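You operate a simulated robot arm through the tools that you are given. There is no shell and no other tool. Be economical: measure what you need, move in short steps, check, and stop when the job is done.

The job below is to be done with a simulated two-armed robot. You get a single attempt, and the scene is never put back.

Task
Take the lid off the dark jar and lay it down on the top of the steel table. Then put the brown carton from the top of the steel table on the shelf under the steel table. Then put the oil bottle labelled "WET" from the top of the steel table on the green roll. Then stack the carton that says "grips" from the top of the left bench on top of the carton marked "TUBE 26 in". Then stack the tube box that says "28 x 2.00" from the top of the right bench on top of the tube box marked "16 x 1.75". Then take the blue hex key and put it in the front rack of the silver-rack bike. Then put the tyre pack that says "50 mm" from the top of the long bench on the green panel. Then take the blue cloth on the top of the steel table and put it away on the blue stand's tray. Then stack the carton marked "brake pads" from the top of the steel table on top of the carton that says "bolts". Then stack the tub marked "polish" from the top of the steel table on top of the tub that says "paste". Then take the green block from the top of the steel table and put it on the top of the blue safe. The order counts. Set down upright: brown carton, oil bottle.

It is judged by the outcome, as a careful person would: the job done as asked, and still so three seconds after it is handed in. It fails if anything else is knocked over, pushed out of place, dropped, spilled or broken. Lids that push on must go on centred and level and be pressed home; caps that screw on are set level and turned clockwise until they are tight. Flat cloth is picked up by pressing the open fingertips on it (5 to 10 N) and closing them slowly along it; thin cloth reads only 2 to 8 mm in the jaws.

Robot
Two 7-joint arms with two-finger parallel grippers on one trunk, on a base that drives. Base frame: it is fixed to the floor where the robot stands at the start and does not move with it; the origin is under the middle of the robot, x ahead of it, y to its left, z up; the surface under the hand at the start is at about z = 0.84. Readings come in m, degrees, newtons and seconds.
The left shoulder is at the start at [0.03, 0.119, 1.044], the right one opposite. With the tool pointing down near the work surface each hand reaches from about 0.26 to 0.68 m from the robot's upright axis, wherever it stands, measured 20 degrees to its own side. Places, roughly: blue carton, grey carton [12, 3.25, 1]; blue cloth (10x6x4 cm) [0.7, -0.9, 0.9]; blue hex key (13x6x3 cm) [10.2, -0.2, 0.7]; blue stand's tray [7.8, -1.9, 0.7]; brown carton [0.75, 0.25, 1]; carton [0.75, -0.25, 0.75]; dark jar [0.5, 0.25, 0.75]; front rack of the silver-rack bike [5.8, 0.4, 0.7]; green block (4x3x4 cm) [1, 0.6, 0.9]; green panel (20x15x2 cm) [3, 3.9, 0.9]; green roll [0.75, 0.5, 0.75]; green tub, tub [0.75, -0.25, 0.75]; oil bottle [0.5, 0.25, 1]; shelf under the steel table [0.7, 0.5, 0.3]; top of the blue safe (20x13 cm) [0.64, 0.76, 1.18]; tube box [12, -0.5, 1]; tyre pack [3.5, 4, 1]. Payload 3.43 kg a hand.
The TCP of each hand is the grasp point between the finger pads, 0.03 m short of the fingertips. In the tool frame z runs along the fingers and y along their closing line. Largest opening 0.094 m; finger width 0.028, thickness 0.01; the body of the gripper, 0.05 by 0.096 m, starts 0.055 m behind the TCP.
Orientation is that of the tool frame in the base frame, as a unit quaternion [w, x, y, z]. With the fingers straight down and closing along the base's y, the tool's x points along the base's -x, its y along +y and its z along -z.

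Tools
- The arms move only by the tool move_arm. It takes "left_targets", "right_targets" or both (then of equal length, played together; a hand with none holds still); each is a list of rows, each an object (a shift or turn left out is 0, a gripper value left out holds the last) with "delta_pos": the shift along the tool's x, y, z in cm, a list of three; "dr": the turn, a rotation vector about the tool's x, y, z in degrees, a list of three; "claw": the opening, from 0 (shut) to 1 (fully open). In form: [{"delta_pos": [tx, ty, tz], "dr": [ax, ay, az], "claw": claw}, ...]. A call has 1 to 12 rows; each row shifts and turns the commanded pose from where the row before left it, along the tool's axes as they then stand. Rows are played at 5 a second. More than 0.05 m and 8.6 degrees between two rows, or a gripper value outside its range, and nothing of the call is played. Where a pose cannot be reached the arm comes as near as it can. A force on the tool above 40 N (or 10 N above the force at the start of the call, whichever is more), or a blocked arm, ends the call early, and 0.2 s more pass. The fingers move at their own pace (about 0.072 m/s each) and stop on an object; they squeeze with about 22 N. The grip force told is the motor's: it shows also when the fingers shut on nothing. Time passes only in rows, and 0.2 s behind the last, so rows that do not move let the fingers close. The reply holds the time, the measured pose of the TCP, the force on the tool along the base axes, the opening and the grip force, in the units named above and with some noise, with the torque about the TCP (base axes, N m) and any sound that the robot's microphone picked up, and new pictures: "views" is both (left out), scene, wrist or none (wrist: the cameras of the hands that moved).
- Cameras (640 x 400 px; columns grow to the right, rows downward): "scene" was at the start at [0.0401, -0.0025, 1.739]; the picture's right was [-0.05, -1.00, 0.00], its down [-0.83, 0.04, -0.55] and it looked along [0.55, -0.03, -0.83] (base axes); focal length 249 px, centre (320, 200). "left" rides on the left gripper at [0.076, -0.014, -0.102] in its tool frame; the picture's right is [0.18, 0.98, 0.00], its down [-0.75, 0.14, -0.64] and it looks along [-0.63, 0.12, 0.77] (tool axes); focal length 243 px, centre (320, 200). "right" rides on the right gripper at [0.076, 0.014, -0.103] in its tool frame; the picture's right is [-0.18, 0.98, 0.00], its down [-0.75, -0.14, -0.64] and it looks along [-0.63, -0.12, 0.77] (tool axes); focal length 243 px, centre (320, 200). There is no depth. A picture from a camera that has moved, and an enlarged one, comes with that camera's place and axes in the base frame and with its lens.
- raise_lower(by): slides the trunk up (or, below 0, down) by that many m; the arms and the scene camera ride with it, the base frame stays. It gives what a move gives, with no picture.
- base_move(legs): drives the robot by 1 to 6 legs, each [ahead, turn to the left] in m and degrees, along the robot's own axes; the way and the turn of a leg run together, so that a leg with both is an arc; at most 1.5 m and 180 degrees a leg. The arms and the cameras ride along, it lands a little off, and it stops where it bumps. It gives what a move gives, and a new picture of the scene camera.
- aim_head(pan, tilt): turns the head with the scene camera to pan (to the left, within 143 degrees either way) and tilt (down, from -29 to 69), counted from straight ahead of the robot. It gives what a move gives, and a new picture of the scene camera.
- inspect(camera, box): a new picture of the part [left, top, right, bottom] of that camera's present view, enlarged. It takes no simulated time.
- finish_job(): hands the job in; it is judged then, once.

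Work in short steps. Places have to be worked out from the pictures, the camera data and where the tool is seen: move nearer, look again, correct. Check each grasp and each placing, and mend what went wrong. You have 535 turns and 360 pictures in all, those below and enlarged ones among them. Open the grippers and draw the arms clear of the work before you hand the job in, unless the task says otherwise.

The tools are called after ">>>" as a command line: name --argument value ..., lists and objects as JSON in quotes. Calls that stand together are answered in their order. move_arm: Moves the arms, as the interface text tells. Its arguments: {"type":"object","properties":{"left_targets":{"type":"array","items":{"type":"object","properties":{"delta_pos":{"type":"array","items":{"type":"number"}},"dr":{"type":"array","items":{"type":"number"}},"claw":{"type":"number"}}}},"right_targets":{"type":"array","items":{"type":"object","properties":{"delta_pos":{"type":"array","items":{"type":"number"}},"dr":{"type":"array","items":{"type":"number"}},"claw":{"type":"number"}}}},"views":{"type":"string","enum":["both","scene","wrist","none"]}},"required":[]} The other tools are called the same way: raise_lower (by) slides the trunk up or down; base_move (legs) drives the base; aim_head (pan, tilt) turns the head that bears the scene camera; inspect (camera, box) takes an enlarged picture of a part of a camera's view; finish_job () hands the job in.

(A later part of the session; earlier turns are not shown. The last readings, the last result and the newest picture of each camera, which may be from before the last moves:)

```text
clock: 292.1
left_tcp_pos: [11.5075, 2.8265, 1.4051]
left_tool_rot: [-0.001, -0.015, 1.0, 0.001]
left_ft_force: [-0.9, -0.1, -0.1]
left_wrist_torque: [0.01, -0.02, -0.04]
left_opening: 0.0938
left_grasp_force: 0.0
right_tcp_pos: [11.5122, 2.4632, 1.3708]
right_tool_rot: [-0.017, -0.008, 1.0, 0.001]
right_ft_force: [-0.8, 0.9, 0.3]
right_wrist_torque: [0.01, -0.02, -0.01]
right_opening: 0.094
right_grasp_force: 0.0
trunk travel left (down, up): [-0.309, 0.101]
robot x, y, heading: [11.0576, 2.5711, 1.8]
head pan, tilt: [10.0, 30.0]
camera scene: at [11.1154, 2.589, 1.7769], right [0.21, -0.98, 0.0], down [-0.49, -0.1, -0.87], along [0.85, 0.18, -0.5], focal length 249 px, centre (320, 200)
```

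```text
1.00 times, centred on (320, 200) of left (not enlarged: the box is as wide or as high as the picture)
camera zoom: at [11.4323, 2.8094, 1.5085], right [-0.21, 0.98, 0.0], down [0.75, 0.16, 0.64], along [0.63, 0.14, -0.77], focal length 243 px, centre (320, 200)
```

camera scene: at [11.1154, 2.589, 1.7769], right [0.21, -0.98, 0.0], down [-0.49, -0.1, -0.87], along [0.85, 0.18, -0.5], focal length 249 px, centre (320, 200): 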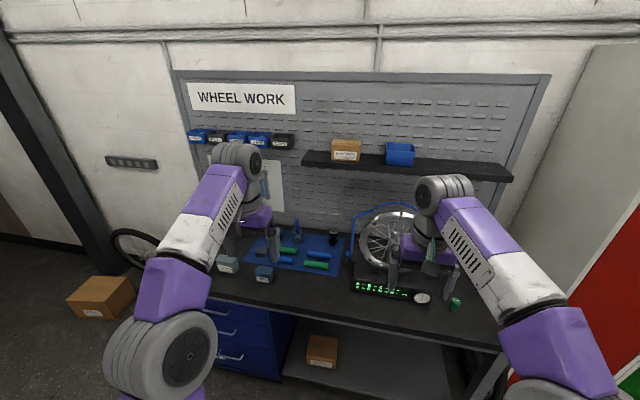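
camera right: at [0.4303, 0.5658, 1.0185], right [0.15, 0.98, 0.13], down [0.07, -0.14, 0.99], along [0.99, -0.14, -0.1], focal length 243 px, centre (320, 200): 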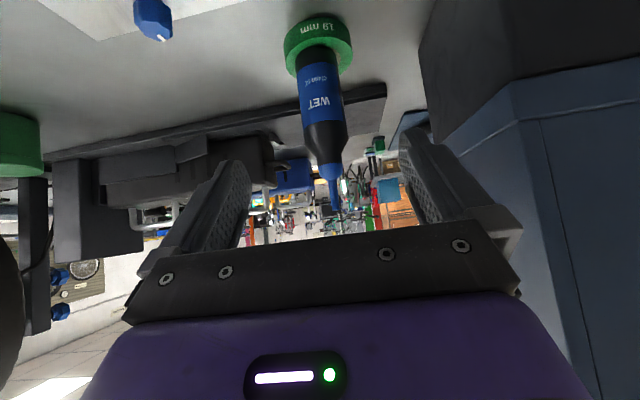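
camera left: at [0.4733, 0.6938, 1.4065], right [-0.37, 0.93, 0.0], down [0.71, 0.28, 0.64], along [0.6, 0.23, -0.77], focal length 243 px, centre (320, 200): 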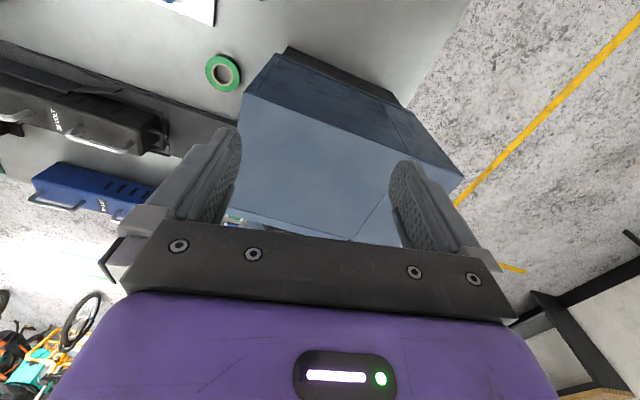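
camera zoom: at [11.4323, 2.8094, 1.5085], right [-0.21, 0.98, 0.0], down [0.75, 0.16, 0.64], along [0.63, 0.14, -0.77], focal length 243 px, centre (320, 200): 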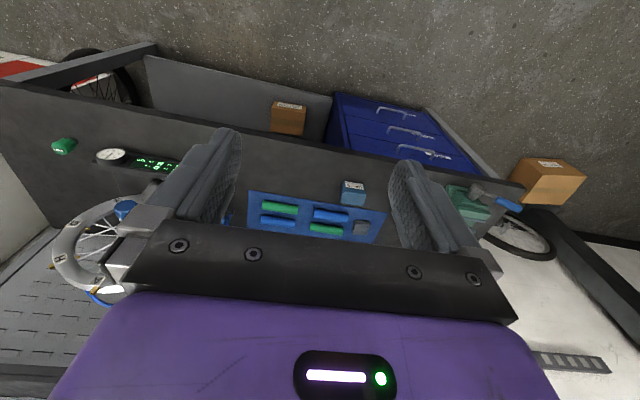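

GRIPS is near (11.79, 2.97), TUBE 26 in near (11.81, 3.14), bench edge x≈11.7. I shift left with a small S-curve to stand at about (11.32, 2.78).

>>> base_move --legs '[[-0.3, 0], [0.3, 40], [0.3, -42]]'

>>> aim_head --pan 10 --tilt 45

```text
clock: 297.9
left_tcp_pos: [11.7588, 2.9951, 1.4053]
left_tool_rot: [-0.001, 0.01, 1.0, 0.001]
left_ft_force: [0.2, -0.6, 0.5]
left_wrist_torque: [-0.01, -0.03, 0.0]
left_opening: 0.094
left_grasp_force: 0.1
right_tcp_pos: [11.7457, 2.6332, 1.371]
right_tool_rot: [-0.016, 0.018, 1.0, 0.001]
right_ft_force: [0.1, 0.2, 0.0]
right_wrist_torque: [0.05, 0.01, 0.03]
right_opening: 0.0941
right_grasp_force: 0.0
trunk travel left (down, up): [-0.309, 0.101]
robot x, y, heading: [11.2984, 2.7642, -1.1]
head pan, tilt: [10.0, 30.0]
camera scene: at [11.3557, 2.7791, 1.7768], right [0.15, -0.99, 0.0], down [-0.49, -0.08, -0.87], along [0.86, 0.13, -0.5], focal length 249 px, centre (320, 200)
```

scene: 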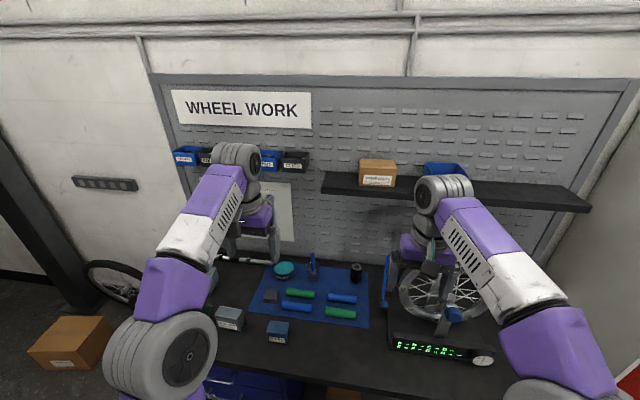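

```text
clock: 298.7
left_tcp_pos: [11.7574, 2.9957, 1.4049]
left_tool_rot: [-0.001, 0.01, 1.0, 0.001]
left_ft_force: [0.0, -0.1, -0.1]
left_wrist_torque: [0.03, 0.02, 0.0]
left_opening: 0.0937
left_grasp_force: 0.1
right_tcp_pos: [11.7452, 2.6347, 1.3711]
right_tool_rot: [-0.017, 0.019, 1.0, 0.002]
right_ft_force: [0.3, 0.1, -0.2]
right_wrist_torque: [0.0, 0.0, 0.03]
right_opening: 0.0937
right_grasp_force: 0.0
trunk travel left (down, up): [-0.309, 0.101]
robot x, y, heading: [11.2972, 2.7647, -1.1]
head pan, tilt: [10.0, 45.0]
camera scene: at [11.3464, 2.7781, 1.7543], right [0.15, -0.99, 0.0], down [-0.7, -0.11, -0.71], along [0.7, 0.11, -0.71], focal length 249 px, centre (320, 200)
```

scene: 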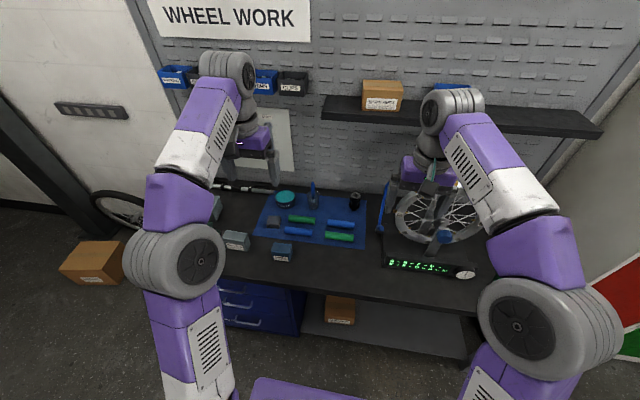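

>>> inspect --camera "scene" --box '[200, 200, 320, 280]'

>>> inspect --camera "left" --box '[180, 0, 440, 180]'

```text
5.00 times, centred on (260, 240) of scene
camera zoom: at [11.3464, 2.7781, 1.7543], right [0.15, -0.99, 0.0], down [-0.7, -0.11, -0.71], along [0.7, 0.11, -0.71], focal length 1246 px, centre (620, 0)
```

zoom: 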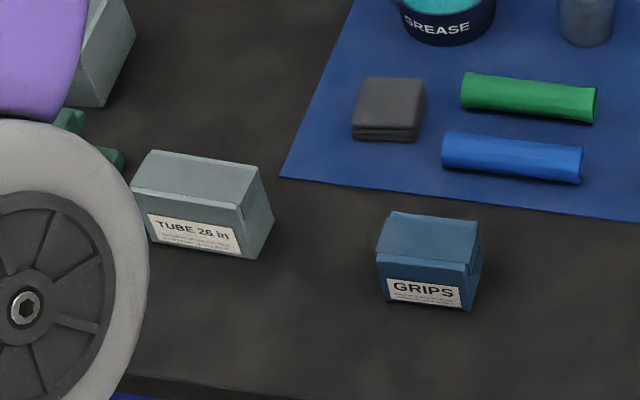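

```text
2.22 times, centred on (310, 90) of left
camera zoom: at [11.6834, 2.9831, 1.5086], right [-0.16, 0.99, 0.0], down [0.76, 0.12, 0.64], along [0.63, 0.11, -0.77], focal length 539 px, centre (342, 444)
```

zoom: 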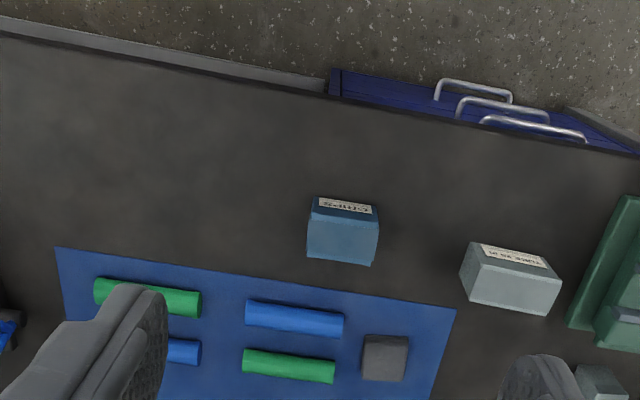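

GRIPS: (11.88, 3.02), top z≈0.925; TUBE: (11.896, 3.21), top z≈0.943. TUBE is out of reach, so I drive 0.13 m closer.

>>> base_move --legs '[[0.13, 1]]'

```text
clock: 299.9
left_tcp_pos: [11.883, 3.003, 1.4052]
left_tool_rot: [-0.001, 0.002, 1.0, 0.0]
left_ft_force: [0.4, -0.7, 0.3]
left_wrist_torque: [-0.01, 0.06, 0.02]
left_opening: 0.0941
left_grasp_force: 0.1
right_tcp_pos: [11.8746, 2.6401, 1.3712]
right_tool_rot: [-0.017, 0.009, 1.0, 0.002]
right_ft_force: [-0.8, 0.3, 0.2]
right_wrist_torque: [-0.04, 0.01, 0.01]
right_opening: 0.094
right_grasp_force: 0.1
trunk travel left (down, up): [-0.309, 0.101]
robot x, y, heading: [11.4218, 2.759, -0.1]
head pan, tilt: [10.0, 45.0]
camera scene: at [11.4738, 2.7775, 1.7543], right [0.17, -0.99, 0.0], down [-0.7, -0.12, -0.71], along [0.7, 0.12, -0.71], focal length 249 px, centre (320, 200)
```

scene: 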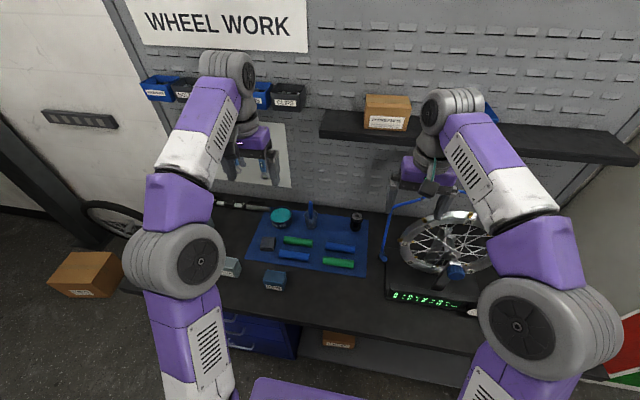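

>>> move_arm --left_targets '[{"delta_pos": [0, 0.8, 4.3], "dr": [0, 0, -3]}, {"delta_pos": [0, 0.8, 4.3], "dr": [0, 0, -3]}, {"delta_pos": [0, 0, 4.3]}, {"delta_pos": [0, 0, 4.3]}, {"delta_pos": [0, 0, 4.3]}, {"delta_pos": [0, 0, 4.3]}, {"delta_pos": [0, 0, 4.3]}, {"delta_pos": [0, 0, 4.3]}, {"delta_pos": [0, 0, 3.0]}]' --views "wrist"

```text
clock: 301.9
left_tcp_pos: [11.8828, 3.021, 1.031]
left_tool_rot: [-0.001, -0.051, 0.999, 0.0]
left_ft_force: [-0.5, -0.7, -0.7]
left_wrist_torque: [-0.01, -0.01, -0.02]
left_opening: 0.0939
left_grasp_force: 0.0
right_tcp_pos: [11.8753, 2.6409, 1.371]
right_tool_rot: [-0.016, 0.009, 1.0, 0.002]
right_ft_force: [0.1, -0.3, 0.4]
right_wrist_torque: [-0.02, 0.06, -0.01]
right_opening: 0.0937
right_grasp_force: 0.1
trunk travel left (down, up): [-0.309, 0.101]
robot x, y, heading: [11.4225, 2.7673, -0.1]
head pan, tilt: [10.0, 45.0]
camera left: at [11.809, 2.9987, 1.134], right [-0.28, 0.96, 0.0], down [0.74, 0.22, 0.64], along [0.61, 0.18, -0.77], focal length 243 px, centre (320, 200)
```

left: 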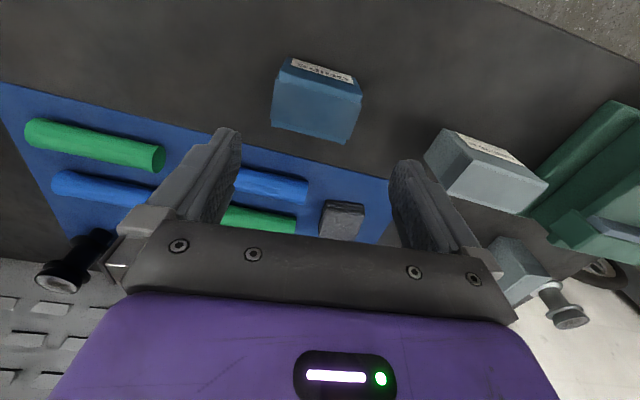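

Well aligned with GRIPS. I descend to z≈0.905 and grip.

>>> move_arm --left_targets '[{"delta_pos": [0.3, -0.5, 4]}, {"delta_pos": [0, 0, 4]}, {"delta_pos": [0, 0, 3]}, {"delta_pos": [0, 0, 1.5]}, {"claw": 0.5}, {"claw": 0.5}, {"claw": 0.5}, {"claw": 0.5}]' --views "wrist"

```text
clock: 303.7
left_tcp_pos: [11.8794, 3.0128, 0.9075]
left_tool_rot: [0.0, -0.05, 0.999, 0.001]
left_ft_force: [-0.2, -0.2, 0.6]
left_wrist_torque: [0.01, 0.0, -0.05]
left_opening: 0.0804
left_grasp_force: 21.9
right_tcp_pos: [11.8747, 2.6396, 1.3713]
right_tool_rot: [-0.016, 0.011, 1.0, 0.002]
right_ft_force: [0.3, 0.0, -0.1]
right_wrist_torque: [0.02, 0.03, 0.01]
right_opening: 0.0939
right_grasp_force: 0.1
trunk travel left (down, up): [-0.309, 0.101]
robot x, y, heading: [11.4237, 2.7644, -0.2]
head pan, tilt: [10.0, 45.0]
camera left: at [11.8064, 2.9915, 1.0103], right [-0.28, 0.96, 0.0], down [0.74, 0.22, 0.64], along [0.61, 0.18, -0.77], focal length 243 px, centre (320, 200)
```

left: 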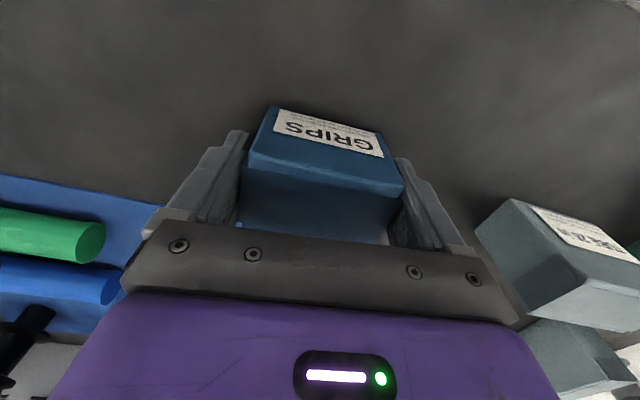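

>>> move_arm --left_targets '[{"delta_pos": [0, 0, -3]}, {"delta_pos": [0, 0, -4]}, {"delta_pos": [0, 0, -4]}]'

```text
clock: 304.5
left_tcp_pos: [11.8794, 3.014, 1.0177]
left_tool_rot: [-0.002, -0.051, 0.999, 0.0]
left_ft_force: [-0.8, 0.4, -0.8]
left_wrist_torque: [-0.04, -0.01, -0.01]
left_opening: 0.0806
left_grasp_force: 22.0
right_tcp_pos: [11.8745, 2.6401, 1.372]
right_tool_rot: [-0.017, 0.01, 1.0, 0.002]
right_ft_force: [0.1, 0.1, 0.0]
right_wrist_torque: [-0.04, 0.0, 0.0]
right_opening: 0.0937
right_grasp_force: 0.0
trunk travel left (down, up): [-0.309, 0.101]
robot x, y, heading: [11.4239, 2.7632, -0.1]
head pan, tilt: [10.0, 45.0]
camera scene: at [11.4733, 2.7774, 1.7543], right [0.17, -0.99, 0.0], down [-0.7, -0.12, -0.71], along [0.7, 0.12, -0.71], focal length 249 px, centre (320, 200)
camera left: at [11.8064, 2.993, 1.1208], right [-0.28, 0.96, 0.0], down [0.74, 0.22, 0.64], along [0.61, 0.18, -0.77], focal length 243 px, centre (320, 200)
```

scene: 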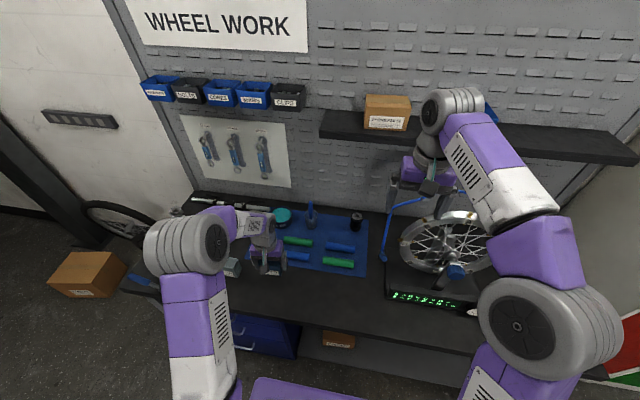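
left: 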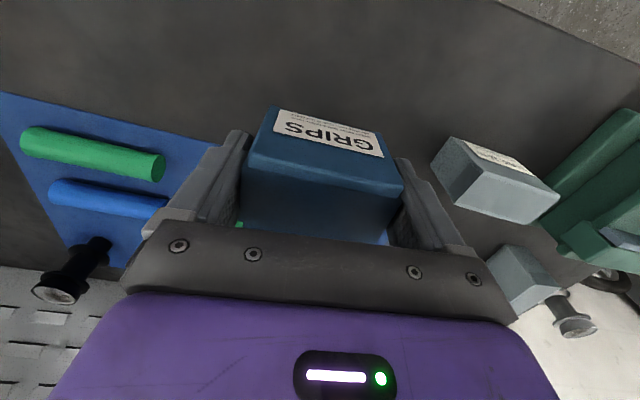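

GRIPS is in hand. I rise a bit, straighten yaw, and move over the TUBE carton.

>>> move_arm --left_targets '[{"delta_pos": [0, 0, -3], "dr": [0, 0, 6]}, {"delta_pos": [-0.31, 3.78, 0]}, {"delta_pos": [-0.31, 3.78, 0]}, {"delta_pos": [-0.31, 3.78, 0]}, {"delta_pos": [-0.31, 3.78, 0]}, {"delta_pos": [-0.31, 3.78, 0]}]'

>>> inspect --camera "scene" --box '[180, 200, 320, 300]'

```text
clock: 305.9
left_tcp_pos: [11.8958, 3.2027, 1.0478]
left_tool_rot: [-0.001, 0.003, 1.0, 0.0]
left_ft_force: [-0.8, -0.2, -1.3]
left_wrist_torque: [0.02, 0.02, 0.02]
left_opening: 0.0804
left_grasp_force: 22.3
right_tcp_pos: [11.875, 2.6404, 1.3712]
right_tool_rot: [-0.017, 0.009, 1.0, 0.001]
right_ft_force: [-0.9, 0.1, 0.2]
right_wrist_torque: [-0.02, 0.02, 0.01]
right_opening: 0.0938
right_grasp_force: 0.2
trunk travel left (down, up): [-0.309, 0.101]
robot x, y, heading: [11.4219, 2.7593, 0.2]
head pan, tilt: [10.0, 45.0]
camera scene: at [11.4743, 2.7788, 1.7542], right [0.17, -0.99, 0.0], down [-0.7, -0.12, -0.71], along [0.7, 0.12, -0.71], focal length 249 px, centre (320, 200)
camera left: at [11.821, 3.1894, 1.1508], right [-0.18, 0.98, 0.0], down [0.76, 0.14, 0.64], along [0.63, 0.12, -0.77], focal length 243 px, centre (320, 200)
```

scene: 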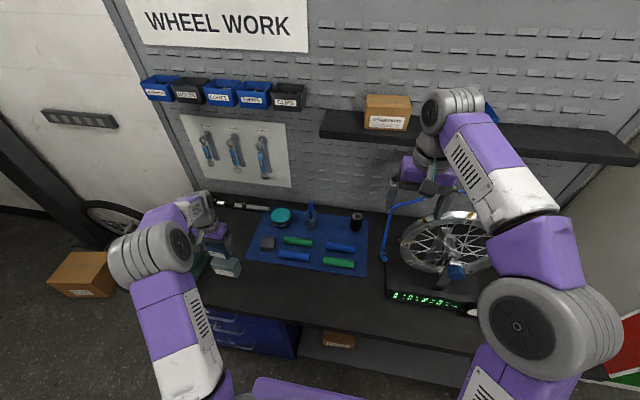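
left: 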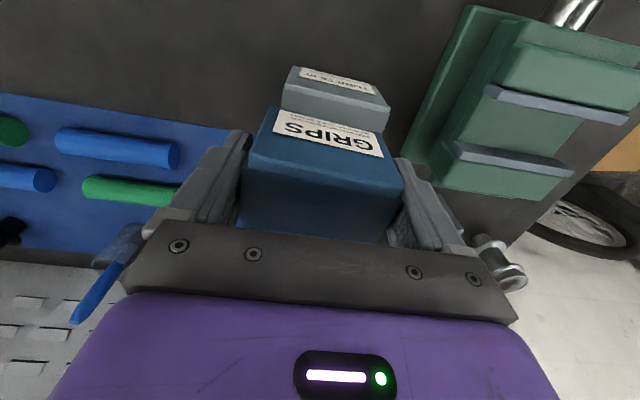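

```text
4.00 times, centred on (250, 250) of scene
camera zoom: at [11.4743, 2.7788, 1.7542], right [0.17, -0.99, 0.0], down [-0.7, -0.12, -0.71], along [0.7, 0.12, -0.71], focal length 997 px, centre (600, 0)
```

zoom: 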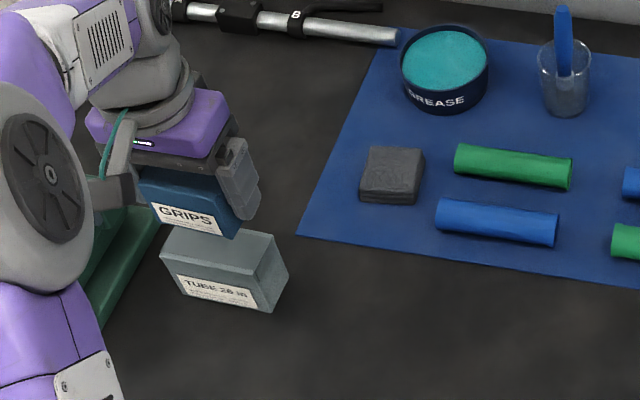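

TUBE's centre is about 1 cm further left and 0.5 cm forward. I correct and lower slowly to contact.

>>> move_arm --left_targets '[{"delta_pos": [-0.6, 1.0, 0]}, {"delta_pos": [0, 0, 2]}, {"delta_pos": [0, 0, 2]}, {"delta_pos": [0, 0, 1]}, {"delta_pos": [0, 0, 0.4]}, {"delta_pos": [0, 0, 0.3]}, {"delta_pos": [0, 0, 0.3]}, {"delta_pos": [0, 0, 0.3]}]' --views "wrist"

```text
clock: 307.7
left_tcp_pos: [11.9013, 3.2134, 0.9829]
left_tool_rot: [-0.001, 0.001, 1.0, 0.0]
left_ft_force: [-0.2, -0.1, -1.3]
left_wrist_torque: [0.0, 0.02, -0.03]
left_opening: 0.0804
left_grasp_force: 22.1
right_tcp_pos: [11.876, 2.6399, 1.3712]
right_tool_rot: [-0.016, 0.009, 1.0, 0.002]
right_ft_force: [0.1, 0.0, 0.0]
right_wrist_torque: [0.01, 0.01, -0.03]
right_opening: 0.0941
right_grasp_force: 0.0
trunk travel left (down, up): [-0.309, 0.101]
robot x, y, heading: [11.4253, 2.7644, -0.1]
head pan, tilt: [10.0, 45.0]
camera left: at [11.8258, 3.1987, 1.0866], right [-0.18, 0.98, 0.0], down [0.76, 0.14, 0.64], along [0.63, 0.12, -0.77], focal length 243 px, centre (320, 200)
```

left: 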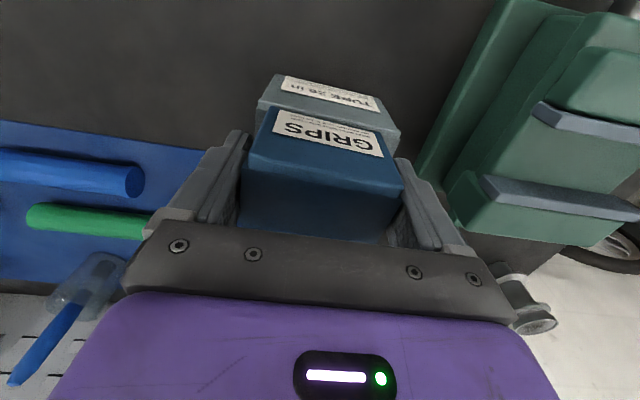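

>>> move_arm --left_targets '[{"delta_pos": [0, 0, 0.25]}, {"delta_pos": [0, 0, 0.25]}, {"delta_pos": [0, 0, 0.25]}, {"delta_pos": [0, 0, 0.25]}, {"delta_pos": [0, 0, 0.25]}, {"delta_pos": [0, 0, 0.25]}]' --views "wrist"

```text
clock: 309.1
left_tcp_pos: [11.9009, 3.2109, 0.9706]
left_tool_rot: [0.0, 0.002, 1.0, 0.001]
left_ft_force: [-0.7, -1.1, 20.6]
left_wrist_torque: [-0.11, 0.0, -0.11]
left_opening: 0.0791
left_grasp_force: 22.1
right_tcp_pos: [11.8737, 2.6384, 1.372]
right_tool_rot: [-0.015, 0.01, 1.0, 0.003]
right_ft_force: [-0.5, 0.7, -0.5]
right_wrist_torque: [-0.01, 0.01, -0.01]
right_opening: 0.0937
right_grasp_force: 0.0
trunk travel left (down, up): [-0.309, 0.101]
robot x, y, heading: [11.4239, 2.762, -0.1]
head pan, tilt: [10.0, 45.0]
camera left: at [11.8255, 3.1969, 1.0731], right [-0.18, 0.98, 0.0], down [0.75, 0.14, 0.64], along [0.63, 0.12, -0.77], focal length 243 px, centre (320, 200)
```

left: 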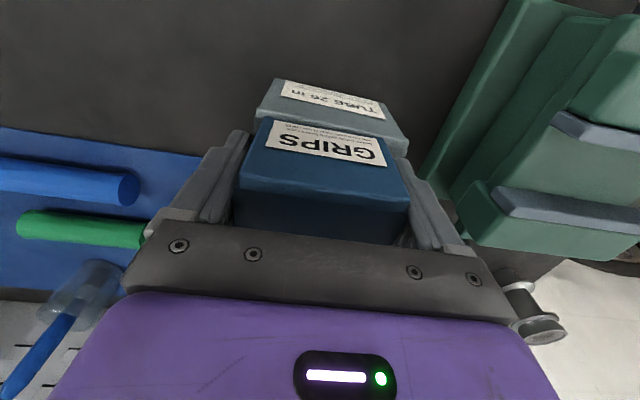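

Contact at 20 N. I ease off, open and rise.

>>> move_arm --left_targets '[{"delta_pos": [0, 0, -0.2]}, {"claw": 0.93}, {"claw": 1}, {"claw": 1}, {"delta_pos": [0, 0, -2]}, {"delta_pos": [0, 0, -4]}, {"delta_pos": [0, 0, -4]}]'

>>> inspect --camera "scene" --box '[180, 200, 320, 300]'

```text
clock: 310.7
left_tcp_pos: [11.9014, 3.2125, 1.0712]
left_tool_rot: [-0.001, 0.002, 1.0, 0.001]
left_ft_force: [0.2, 0.7, 0.1]
left_wrist_torque: [0.02, 0.0, -0.01]
left_opening: 0.094
left_grasp_force: 0.0
right_tcp_pos: [11.8754, 2.6389, 1.3722]
right_tool_rot: [-0.017, 0.01, 1.0, 0.003]
right_ft_force: [-0.4, -0.3, -0.8]
right_wrist_torque: [0.04, 0.03, 0.01]
right_opening: 0.0941
right_grasp_force: 0.1
trunk travel left (down, up): [-0.309, 0.101]
robot x, y, heading: [11.4241, 2.7668, -0.2]
head pan, tilt: [10.0, 45.0]
camera scene: at [11.4735, 2.777, 1.7543], right [0.17, -0.99, 0.0], down [-0.7, -0.12, -0.71], along [0.7, 0.12, -0.71], focal length 249 px, centre (320, 200)
camera left: at [11.8257, 3.1986, 1.1747], right [-0.18, 0.98, 0.0], down [0.76, 0.14, 0.64], along [0.63, 0.12, -0.77], focal length 243 px, centre (320, 200)
```

scene: 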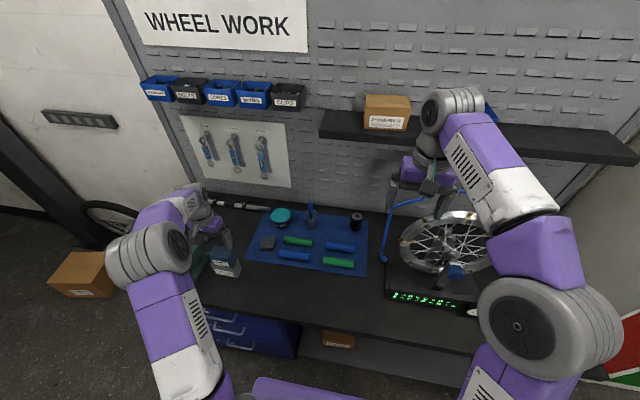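
left: 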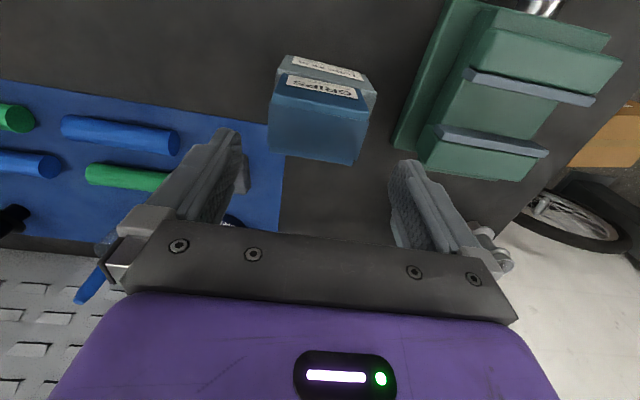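

```text
4.00 times, centred on (250, 250) of scene
camera zoom: at [11.4735, 2.777, 1.7543], right [0.17, -0.99, 0.0], down [-0.7, -0.12, -0.71], along [0.7, 0.12, -0.71], focal length 997 px, centre (600, 0)
```

zoom: 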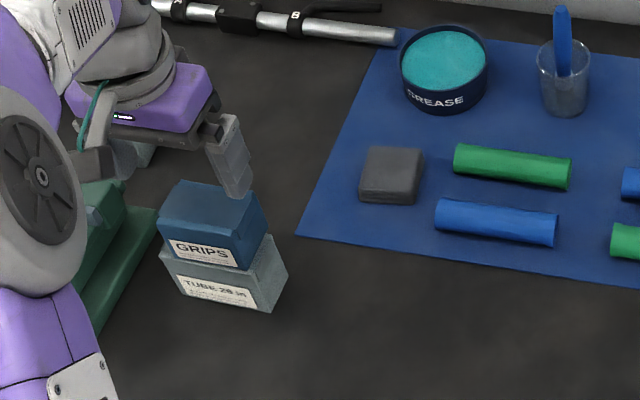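

GRIPS is stacked squarely on TUBE. I raise the hand and trunk, then head for the right bench along x≈11.4.

>>> move_arm --left_targets '[{"delta_pos": [0.33, -2.3, -3.7]}, {"delta_pos": [0.33, -2.3, -3.7]}, {"delta_pos": [0.33, -2.3, -3.7]}, {"delta_pos": [0.33, -2.3, -3.7]}, {"delta_pos": [0.33, -2.3, -3.7]}, {"delta_pos": [0.33, -2.3, -3.7]}, {"delta_pos": [0.33, -2.3, -3.7]}, {"delta_pos": [0.33, -2.3, -3.7]}, {"delta_pos": [0.33, -2.3, -3.7]}]' --views "none"

>>> raise_lower --by 0.09

>>> base_move --legs '[[-0.06, 0], [0, -90], [1.1, 0], [1.0, 0]]'

>>> aim_head --pan 10 --tilt 40

```text
clock: 312.7
left_tcp_pos: [11.8714, 3.0032, 1.4037]
left_tool_rot: [-0.001, 0.002, 1.0, 0.0]
left_ft_force: [-0.3, -0.4, 0.1]
left_wrist_torque: [-0.02, 0.01, 0.02]
left_opening: 0.094
left_grasp_force: 0.0
right_tcp_pos: [11.8755, 2.6397, 1.3721]
right_tool_rot: [-0.016, 0.009, 1.0, 0.003]
right_ft_force: [0.7, 0.0, -0.4]
right_wrist_torque: [0.02, 0.01, 0.0]
right_opening: 0.094
right_grasp_force: 0.0
trunk travel left (down, up): [-0.309, 0.101]
robot x, y, heading: [11.4207, 2.7635, -0.3]
head pan, tilt: [10.0, 45.0]
```

```text
clock: 314.0
left_tcp_pos: [11.8732, 3.004, 1.494]
left_tool_rot: [-0.001, 0.002, 1.0, 0.001]
left_ft_force: [-1.1, -0.3, 0.2]
left_wrist_torque: [0.0, -0.01, 0.02]
left_opening: 0.0941
left_grasp_force: 0.1
right_tcp_pos: [11.8762, 2.6399, 1.462]
right_tool_rot: [-0.017, 0.01, 1.0, 0.001]
right_ft_force: [-0.4, -0.6, 0.9]
right_wrist_torque: [0.0, -0.01, -0.03]
right_opening: 0.094
right_grasp_force: 0.0
trunk travel left (down, up): [-0.399, 0.011]
robot x, y, heading: [11.4242, 2.7623, -0.1]
head pan, tilt: [10.0, 45.0]
```

```text
clock: 328.8
left_tcp_pos: [11.4994, 0.2129, 1.4925]
left_tool_rot: [-0.001, 0.725, 0.688, 0.001]
left_ft_force: [0.6, 0.1, -0.6]
left_wrist_torque: [0.01, -0.02, 0.02]
left_opening: 0.0941
left_grasp_force: 0.1
right_tcp_pos: [11.1363, 0.2268, 1.4619]
right_tool_rot: [-0.011, 0.729, 0.684, 0.012]
right_ft_force: [0.2, -0.7, -0.8]
right_wrist_torque: [-0.03, -0.02, -0.01]
right_opening: 0.0941
right_grasp_force: 0.0
trunk travel left (down, up): [-0.399, 0.011]
robot x, y, heading: [11.2809, 0.6701, -92.7]
head pan, tilt: [10.0, 45.0]
camera scene: at [11.2909, 0.6211, 1.8442], right [-0.99, -0.13, 0.0], down [-0.09, 0.7, -0.71], along [0.09, -0.7, -0.71], focal length 249 px, centre (320, 200)
```

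scene: 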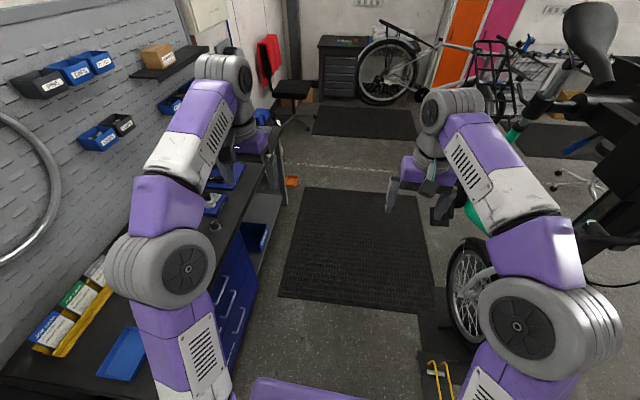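

```text
clock: 329.5
left_tcp_pos: [11.5003, 0.2118, 1.4925]
left_tool_rot: [-0.001, 0.725, 0.689, 0.001]
left_ft_force: [-0.5, -0.3, -0.1]
left_wrist_torque: [0.03, 0.02, 0.04]
left_opening: 0.0941
left_grasp_force: 0.1
right_tcp_pos: [11.1352, 0.2259, 1.4607]
right_tool_rot: [-0.01, 0.73, 0.684, 0.013]
right_ft_force: [0.5, 0.5, 0.4]
right_wrist_torque: [0.02, -0.01, -0.05]
right_opening: 0.0939
right_grasp_force: 0.1
trunk travel left (down, up): [-0.399, 0.011]
robot x, y, heading: [11.2804, 0.6675, -92.6]
head pan, tilt: [10.0, 40.0]
camera scene: at [11.2913, 0.6168, 1.8514], right [-0.99, -0.13, 0.0], down [-0.08, 0.64, -0.77], along [0.1, -0.76, -0.64], focal length 249 px, centre (320, 200)
```

scene: 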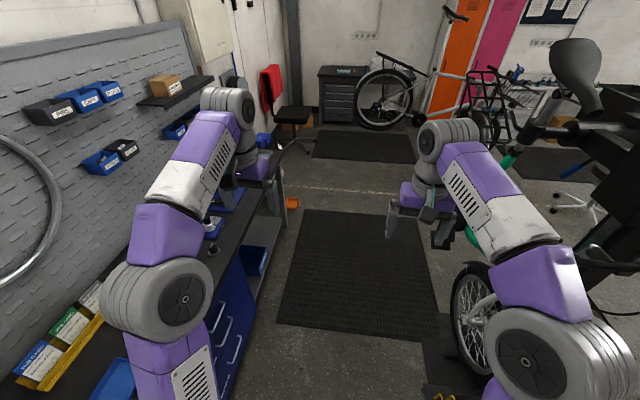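

>>> inspect --camera "scene" --box '[0, 260, 160, 400]'

>>> inspect --camera "scene" --box '[170, 150, 310, 290]'

>>> inspect --camera "left" --box '[0, 0, 640, 400]'

```text
2.86 times, centred on (80, 330) of scene
camera zoom: at [11.2913, 0.6168, 1.8514], right [-0.99, -0.13, 0.0], down [-0.08, 0.64, -0.77], along [0.1, -0.76, -0.64], focal length 712 px, centre (1006, -171)
```

zoom: 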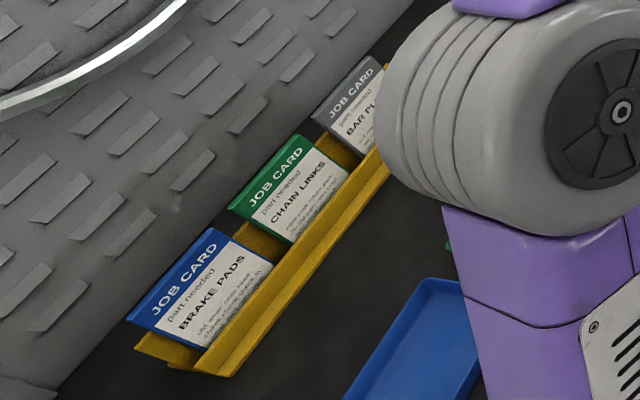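

```text
2.86 times, centred on (240, 220) of scene
camera zoom: at [11.2913, 0.6168, 1.8514], right [-0.99, -0.13, 0.0], down [-0.08, 0.64, -0.77], along [0.1, -0.76, -0.64], focal length 712 px, centre (549, 143)
```

zoom: 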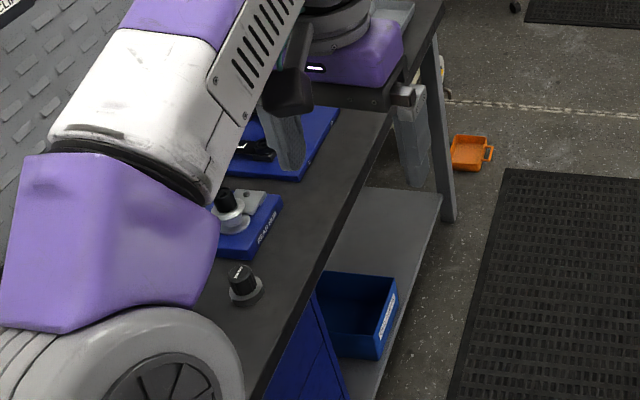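

```text
1.00 times, centred on (320, 200) of left (not enlarged: the box is as wide or as high as the picture)
camera zoom: at [11.4895, 0.2891, 1.5965], right [0.99, 0.13, 0.0], down [0.1, -0.76, 0.64], along [0.09, -0.63, -0.77], focal length 243 px, centre (320, 200)
```

zoom: 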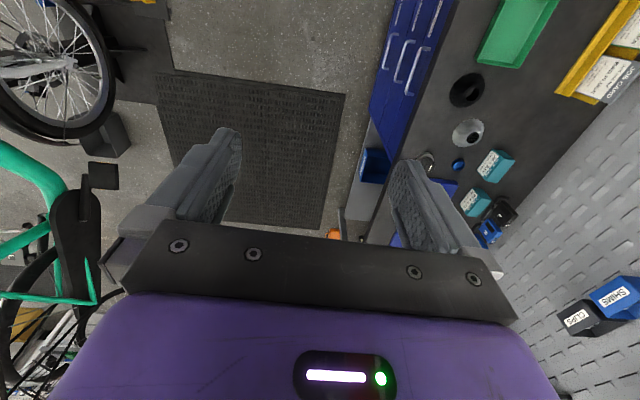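

>>> inspect --camera "left" --box '[420, 120, 560, 250]'

```text
3.08 times, centred on (490, 185) of left
camera zoom: at [11.4895, 0.2891, 1.5965], right [0.99, 0.13, 0.0], down [0.1, -0.76, 0.64], along [0.09, -0.63, -0.77], focal length 746 px, centre (-203, 246)
```

zoom: 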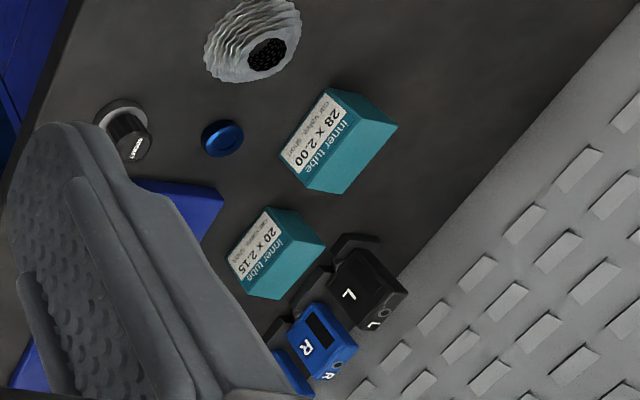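

Tube box "28 x 2.00" is near (12.09, -0.03); the "16 x 1.75" must be further along. I move alongside and turn to face the bench.

>>> base_move --legs '[[0, 9.5], [0.87, 0], [0, 83]]'

>>> aim_head --pan 0 --tilt 45

```text
clock: 338.3
left_tcp_pos: [11.8215, 0.0516, 1.4933]
left_tool_rot: [-0.001, 0.008, 1.0, 0.0]
left_ft_force: [0.5, 0.2, -0.1]
left_wrist_torque: [0.04, 0.01, -0.01]
left_opening: 0.0942
left_grasp_force: 0.0
right_tcp_pos: [11.8213, -0.3128, 1.4624]
right_tool_rot: [-0.017, 0.016, 1.0, 0.002]
right_ft_force: [-0.3, 0.6, -0.5]
right_wrist_torque: [0.0, -0.04, 0.0]
right_opening: 0.0943
right_grasp_force: 0.0
trunk travel left (down, up): [-0.399, 0.011]
robot x, y, heading: [11.3701, -0.1841, -1.1]
head pan, tilt: [10.0, 40.0]
camera scene: at [11.4252, -0.1684, 1.8515], right [0.16, -0.99, 0.0], down [-0.63, -0.1, -0.77], along [0.76, 0.12, -0.64], focal length 249 px, centre (320, 200)
```

scene: 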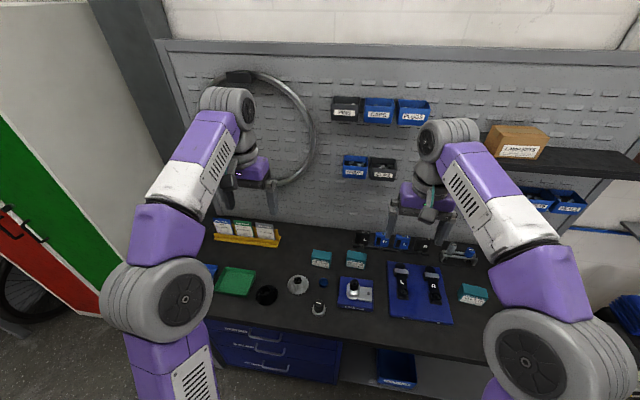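

```text
clock: 339.0
left_tcp_pos: [11.8222, 0.0525, 1.4933]
left_tool_rot: [-0.001, 0.008, 1.0, 0.0]
left_ft_force: [0.3, 0.1, 0.3]
left_wrist_torque: [-0.01, -0.03, 0.0]
left_opening: 0.094
left_grasp_force: 0.1
right_tcp_pos: [11.8205, -0.312, 1.4615]
right_tool_rot: [-0.016, 0.016, 1.0, 0.002]
right_ft_force: [-0.4, 0.2, -0.3]
right_wrist_torque: [0.03, -0.01, 0.04]
right_opening: 0.0939
right_grasp_force: 0.0
trunk travel left (down, up): [-0.399, 0.011]
robot x, y, heading: [11.3701, -0.1819, -1.1]
head pan, tilt: [0.0, 45.0]
camera scene: at [11.4225, -0.183, 1.8442], right [-0.02, -1.0, 0.0], down [-0.71, 0.01, -0.71], along [0.71, -0.01, -0.71], focal length 249 px, centre (320, 200)
```

scene: 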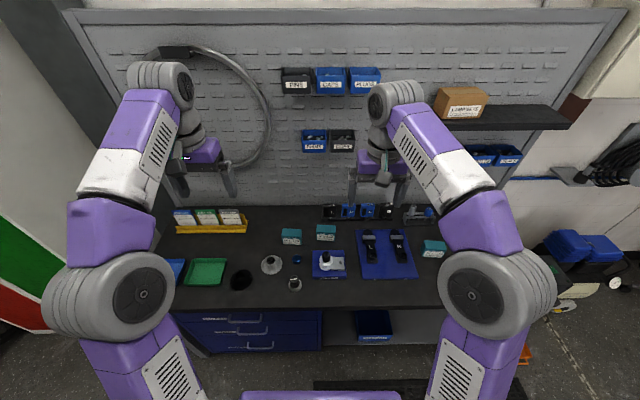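

>>> inspect --camera "scene" --box '[260, 200, 460, 300]'

>>> inspect --camera "right" --box '[160, 0, 480, 200]'

```text
3.20 times, centred on (360, 250) of scene
camera zoom: at [11.4225, -0.183, 1.8442], right [-0.02, -1.0, 0.0], down [-0.71, 0.01, -0.71], along [0.71, -0.01, -0.71], focal length 798 px, centre (192, 40)
```

zoom: 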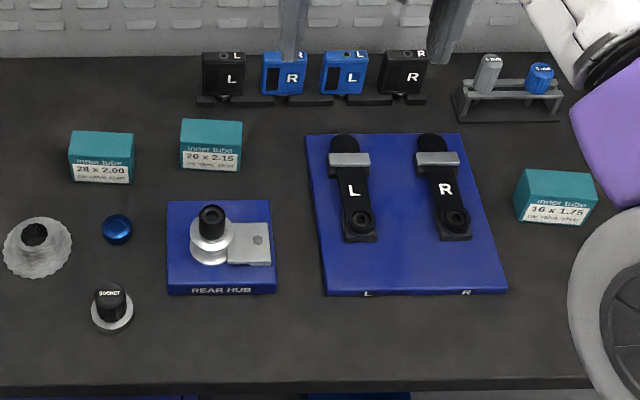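

```text
2.00 times, centred on (320, 100) of right
camera zoom: at [11.7488, -0.2969, 1.5662], right [0.22, 0.98, 0.0], down [0.77, -0.17, 0.62], along [0.6, -0.13, -0.79], focal length 485 px, centre (320, 400)
```

zoom: 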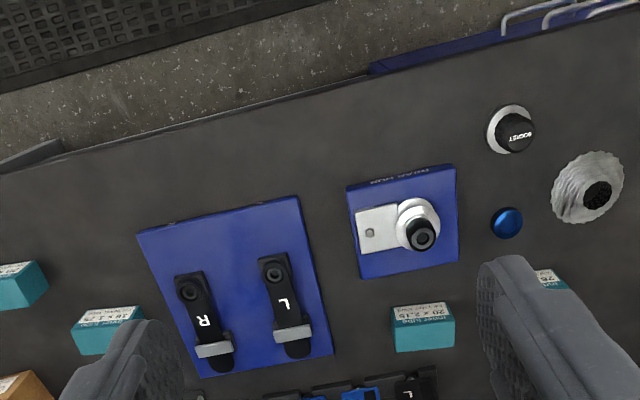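

>>> inspect --camera "right" --box '[150, 110, 250, 190]'

>>> inspect --camera "scene" --box '[410, 230, 460, 270]'

```text
5.00 times, centred on (200, 150) of right
camera zoom: at [11.7488, -0.2969, 1.5662], right [0.22, 0.98, 0.0], down [0.77, -0.17, 0.62], along [0.6, -0.13, -0.79], focal length 1213 px, centre (920, 450)
```

zoom: 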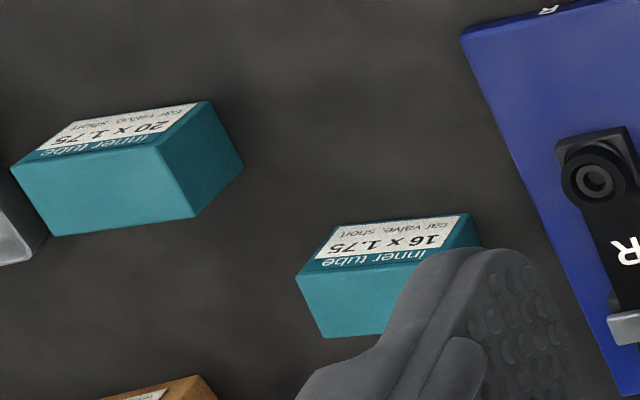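

```text
10.00 times, centred on (435, 250) of scene
camera zoom: at [11.4225, -0.183, 1.8442], right [-0.02, -1.0, 0.0], down [-0.71, 0.01, -0.71], along [0.71, -0.01, -0.71], focal length 2493 px, centre (-830, -300)
```

zoom: 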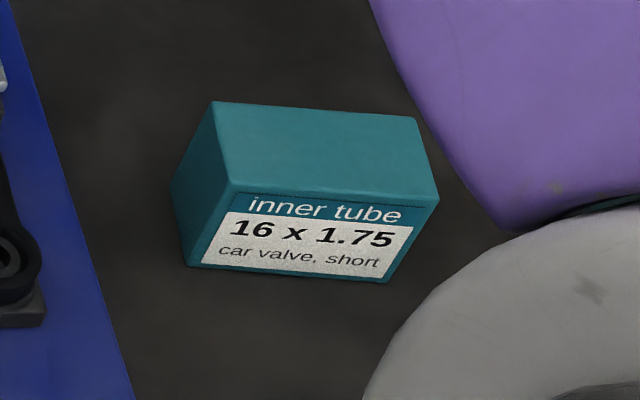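

Target is "16 x 1.75" at about (12.07, -0.71); "28 x 2.00" at (12.14, -0.06) is far, so I drive 0.13 m closer and use the left hand.

>>> base_move --legs '[[0.13, 1]]'

>>> move_arm --left_targets '[{"delta_pos": [-2.5, -2.2, 4]}, {"delta_pos": [-2.5, -2.2, 4]}, {"delta_pos": [-2.5, -2.2, 4]}, {"delta_pos": [-2.5, -2.2, 4]}, {"dr": [0, 0, 8]}, {"dr": [0, 0, 8]}, {"dr": [0, 0, 8]}, {"dr": [0, 0, 8]}, {"dr": [0, 0, 8]}, {"dr": [0, 0, 8]}]'

```text
clock: 340.3
left_tcp_pos: [11.9462, 0.0602, 1.4934]
left_tool_rot: [0.0, 0.0, 1.0, 0.0]
left_ft_force: [-0.6, -0.5, -0.6]
left_wrist_torque: [-0.02, 0.02, 0.02]
left_opening: 0.0939
left_grasp_force: 0.1
right_tcp_pos: [11.9505, -0.3052, 1.4622]
right_tool_rot: [-0.016, 0.007, 1.0, 0.003]
right_ft_force: [-0.3, 1.0, -0.6]
right_wrist_torque: [-0.01, 0.0, -0.01]
right_opening: 0.094
right_grasp_force: 0.0
trunk travel left (down, up): [-0.399, 0.011]
robot x, y, heading: [11.5033, -0.1817, 0.3]
head pan, tilt: [0.0, 45.0]
camera scene: at [11.5489, -0.183, 1.8443], right [0.0, -1.0, 0.0], down [-0.71, 0.0, -0.71], along [0.71, 0.0, -0.71], focal length 249 px, centre (320, 200)
```

scene: 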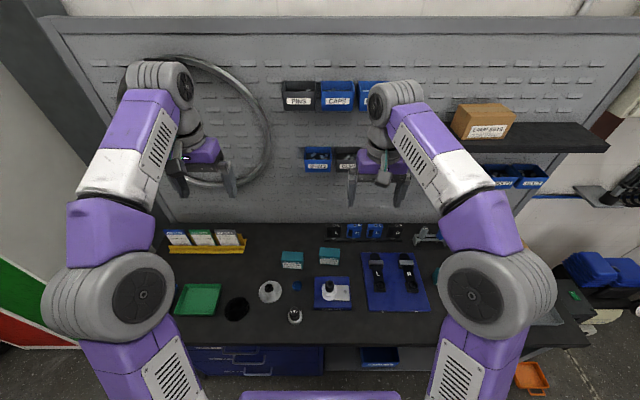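

```text
refused: row 1 steps farther than a row can; nothing moved
```

>>> move_arm --left_targets '[{"delta_pos": [-1.9, -1.3, 3.7]}, {"delta_pos": [-1.9, -1.3, 3.7]}, {"delta_pos": [-1.9, -1.3, 3.7]}, {"delta_pos": [-1.9, -1.3, 3.7]}, {"delta_pos": [-1.9, -1.3, 3.7]}, {"delta_pos": [-1.9, -1.3, 3.7]}, {"delta_pos": [-1.9, -1.3, 3.7]}, {"delta_pos": [-1.9, -1.3, 3.7]}]'

```text
clock: 342.1
left_tcp_pos: [12.0979, -0.0434, 1.1971]
left_tool_rot: [-0.001, -0.002, 1.0, 0.0]
left_ft_force: [1.5, 0.2, 0.3]
left_wrist_torque: [0.0, -0.01, 0.01]
left_opening: 0.094
left_grasp_force: 0.2
right_tcp_pos: [11.9537, -0.3057, 1.4613]
right_tool_rot: [-0.017, 0.006, 1.0, 0.002]
right_ft_force: [-0.1, 0.0, -0.2]
right_wrist_torque: [0.03, 0.02, 0.04]
right_opening: 0.0941
right_grasp_force: 0.0
trunk travel left (down, up): [-0.399, 0.011]
robot x, y, heading: [11.4998, -0.1842, -0.0]
head pan, tilt: [0.0, 45.0]
camera scene: at [11.5528, -0.1835, 1.8441], right [0.0, -1.0, 0.0], down [-0.71, 0.0, -0.71], along [0.71, 0.0, -0.71], focal length 249 px, centre (320, 200)
camera left: at [12.023, -0.0574, 1.3001], right [-0.19, 0.98, 0.0], down [0.75, 0.14, 0.64], along [0.63, 0.12, -0.77], focal length 243 px, centre (320, 200)
```

scene: 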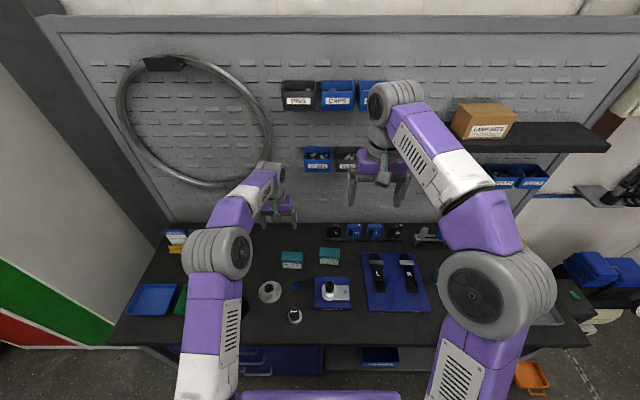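
left: 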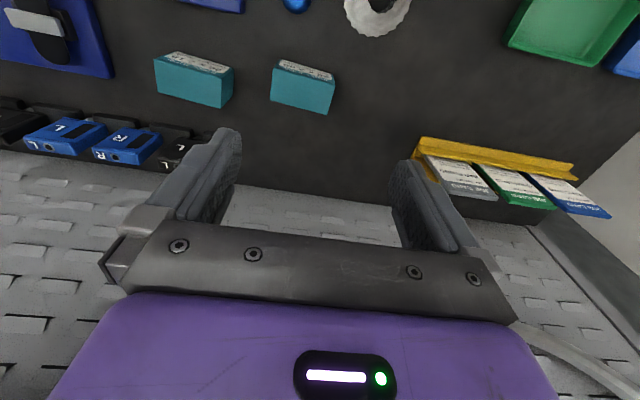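

Box "28 x 2.00": centre (12.136, -0.063), 8.9 cm along y, 4.8 cm along x. I centre over it and turn the hand 90° so the fingers close along x.

>>> move_arm --left_targets '[{"delta_pos": [-3.8, -2.0, 1]}, {"dr": [0, 0, 8.2]}, {"dr": [0, 0, 8.2]}, {"dr": [0, 0, 8.2]}, {"dr": [0, 0, 8.2]}, {"dr": [0, 0, 8.2]}, {"dr": [0, 0, 8.2]}, {"dr": [0, 0, 8.2]}, {"dr": [0, 0, 8.2]}, {"dr": [0, 0, 8.2]}, {"dr": [0, 0, 8.2]}, {"dr": [0, 0, 8]}]'

```text
clock: 344.7
left_tcp_pos: [12.1345, -0.0642, 1.1863]
left_tool_rot: [0.001, 0.707, 0.707, 0.0]
left_ft_force: [-0.4, 0.1, -0.3]
left_wrist_torque: [0.0, 0.0, 0.02]
left_opening: 0.0939
left_grasp_force: 0.1
right_tcp_pos: [11.952, -0.3032, 1.4629]
right_tool_rot: [-0.016, 0.006, 1.0, 0.004]
right_ft_force: [-0.7, 0.0, -0.7]
right_wrist_torque: [0.0, -0.02, 0.02]
right_opening: 0.0937
right_grasp_force: 0.1
trunk travel left (down, up): [-0.399, 0.011]
robot x, y, heading: [11.497, -0.186, 0.1]
head pan, tilt: [0.0, 45.0]
camera scene: at [11.5508, -0.183, 1.8442], right [0.0, -1.0, 0.0], down [-0.71, 0.0, -0.71], along [0.71, 0.0, -0.71], focal length 249 px, centre (320, 200)
camera left: at [12.1218, 0.0122, 1.2899], right [0.98, 0.18, 0.0], down [0.14, -0.75, 0.64], along [0.12, -0.63, -0.77], focal length 243 px, centre (320, 200)
```

scene: 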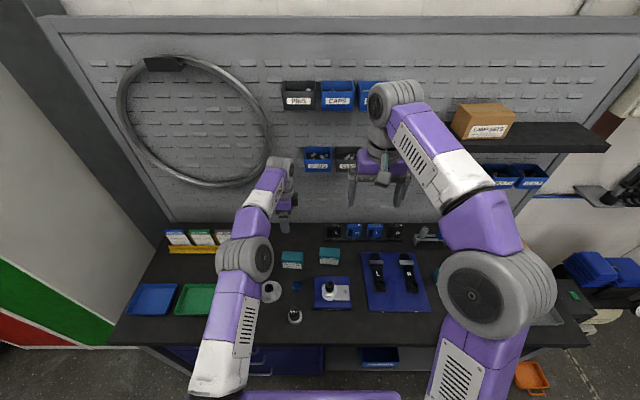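
left: 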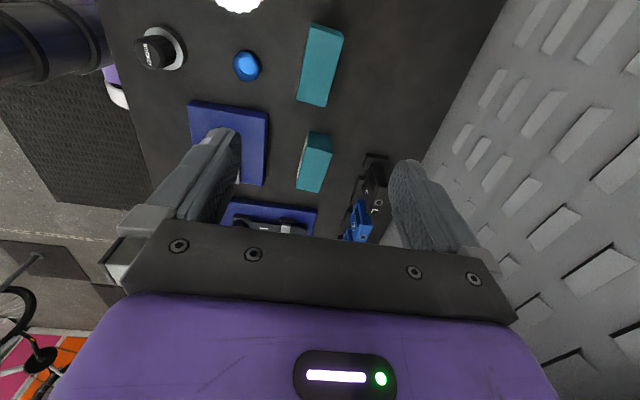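

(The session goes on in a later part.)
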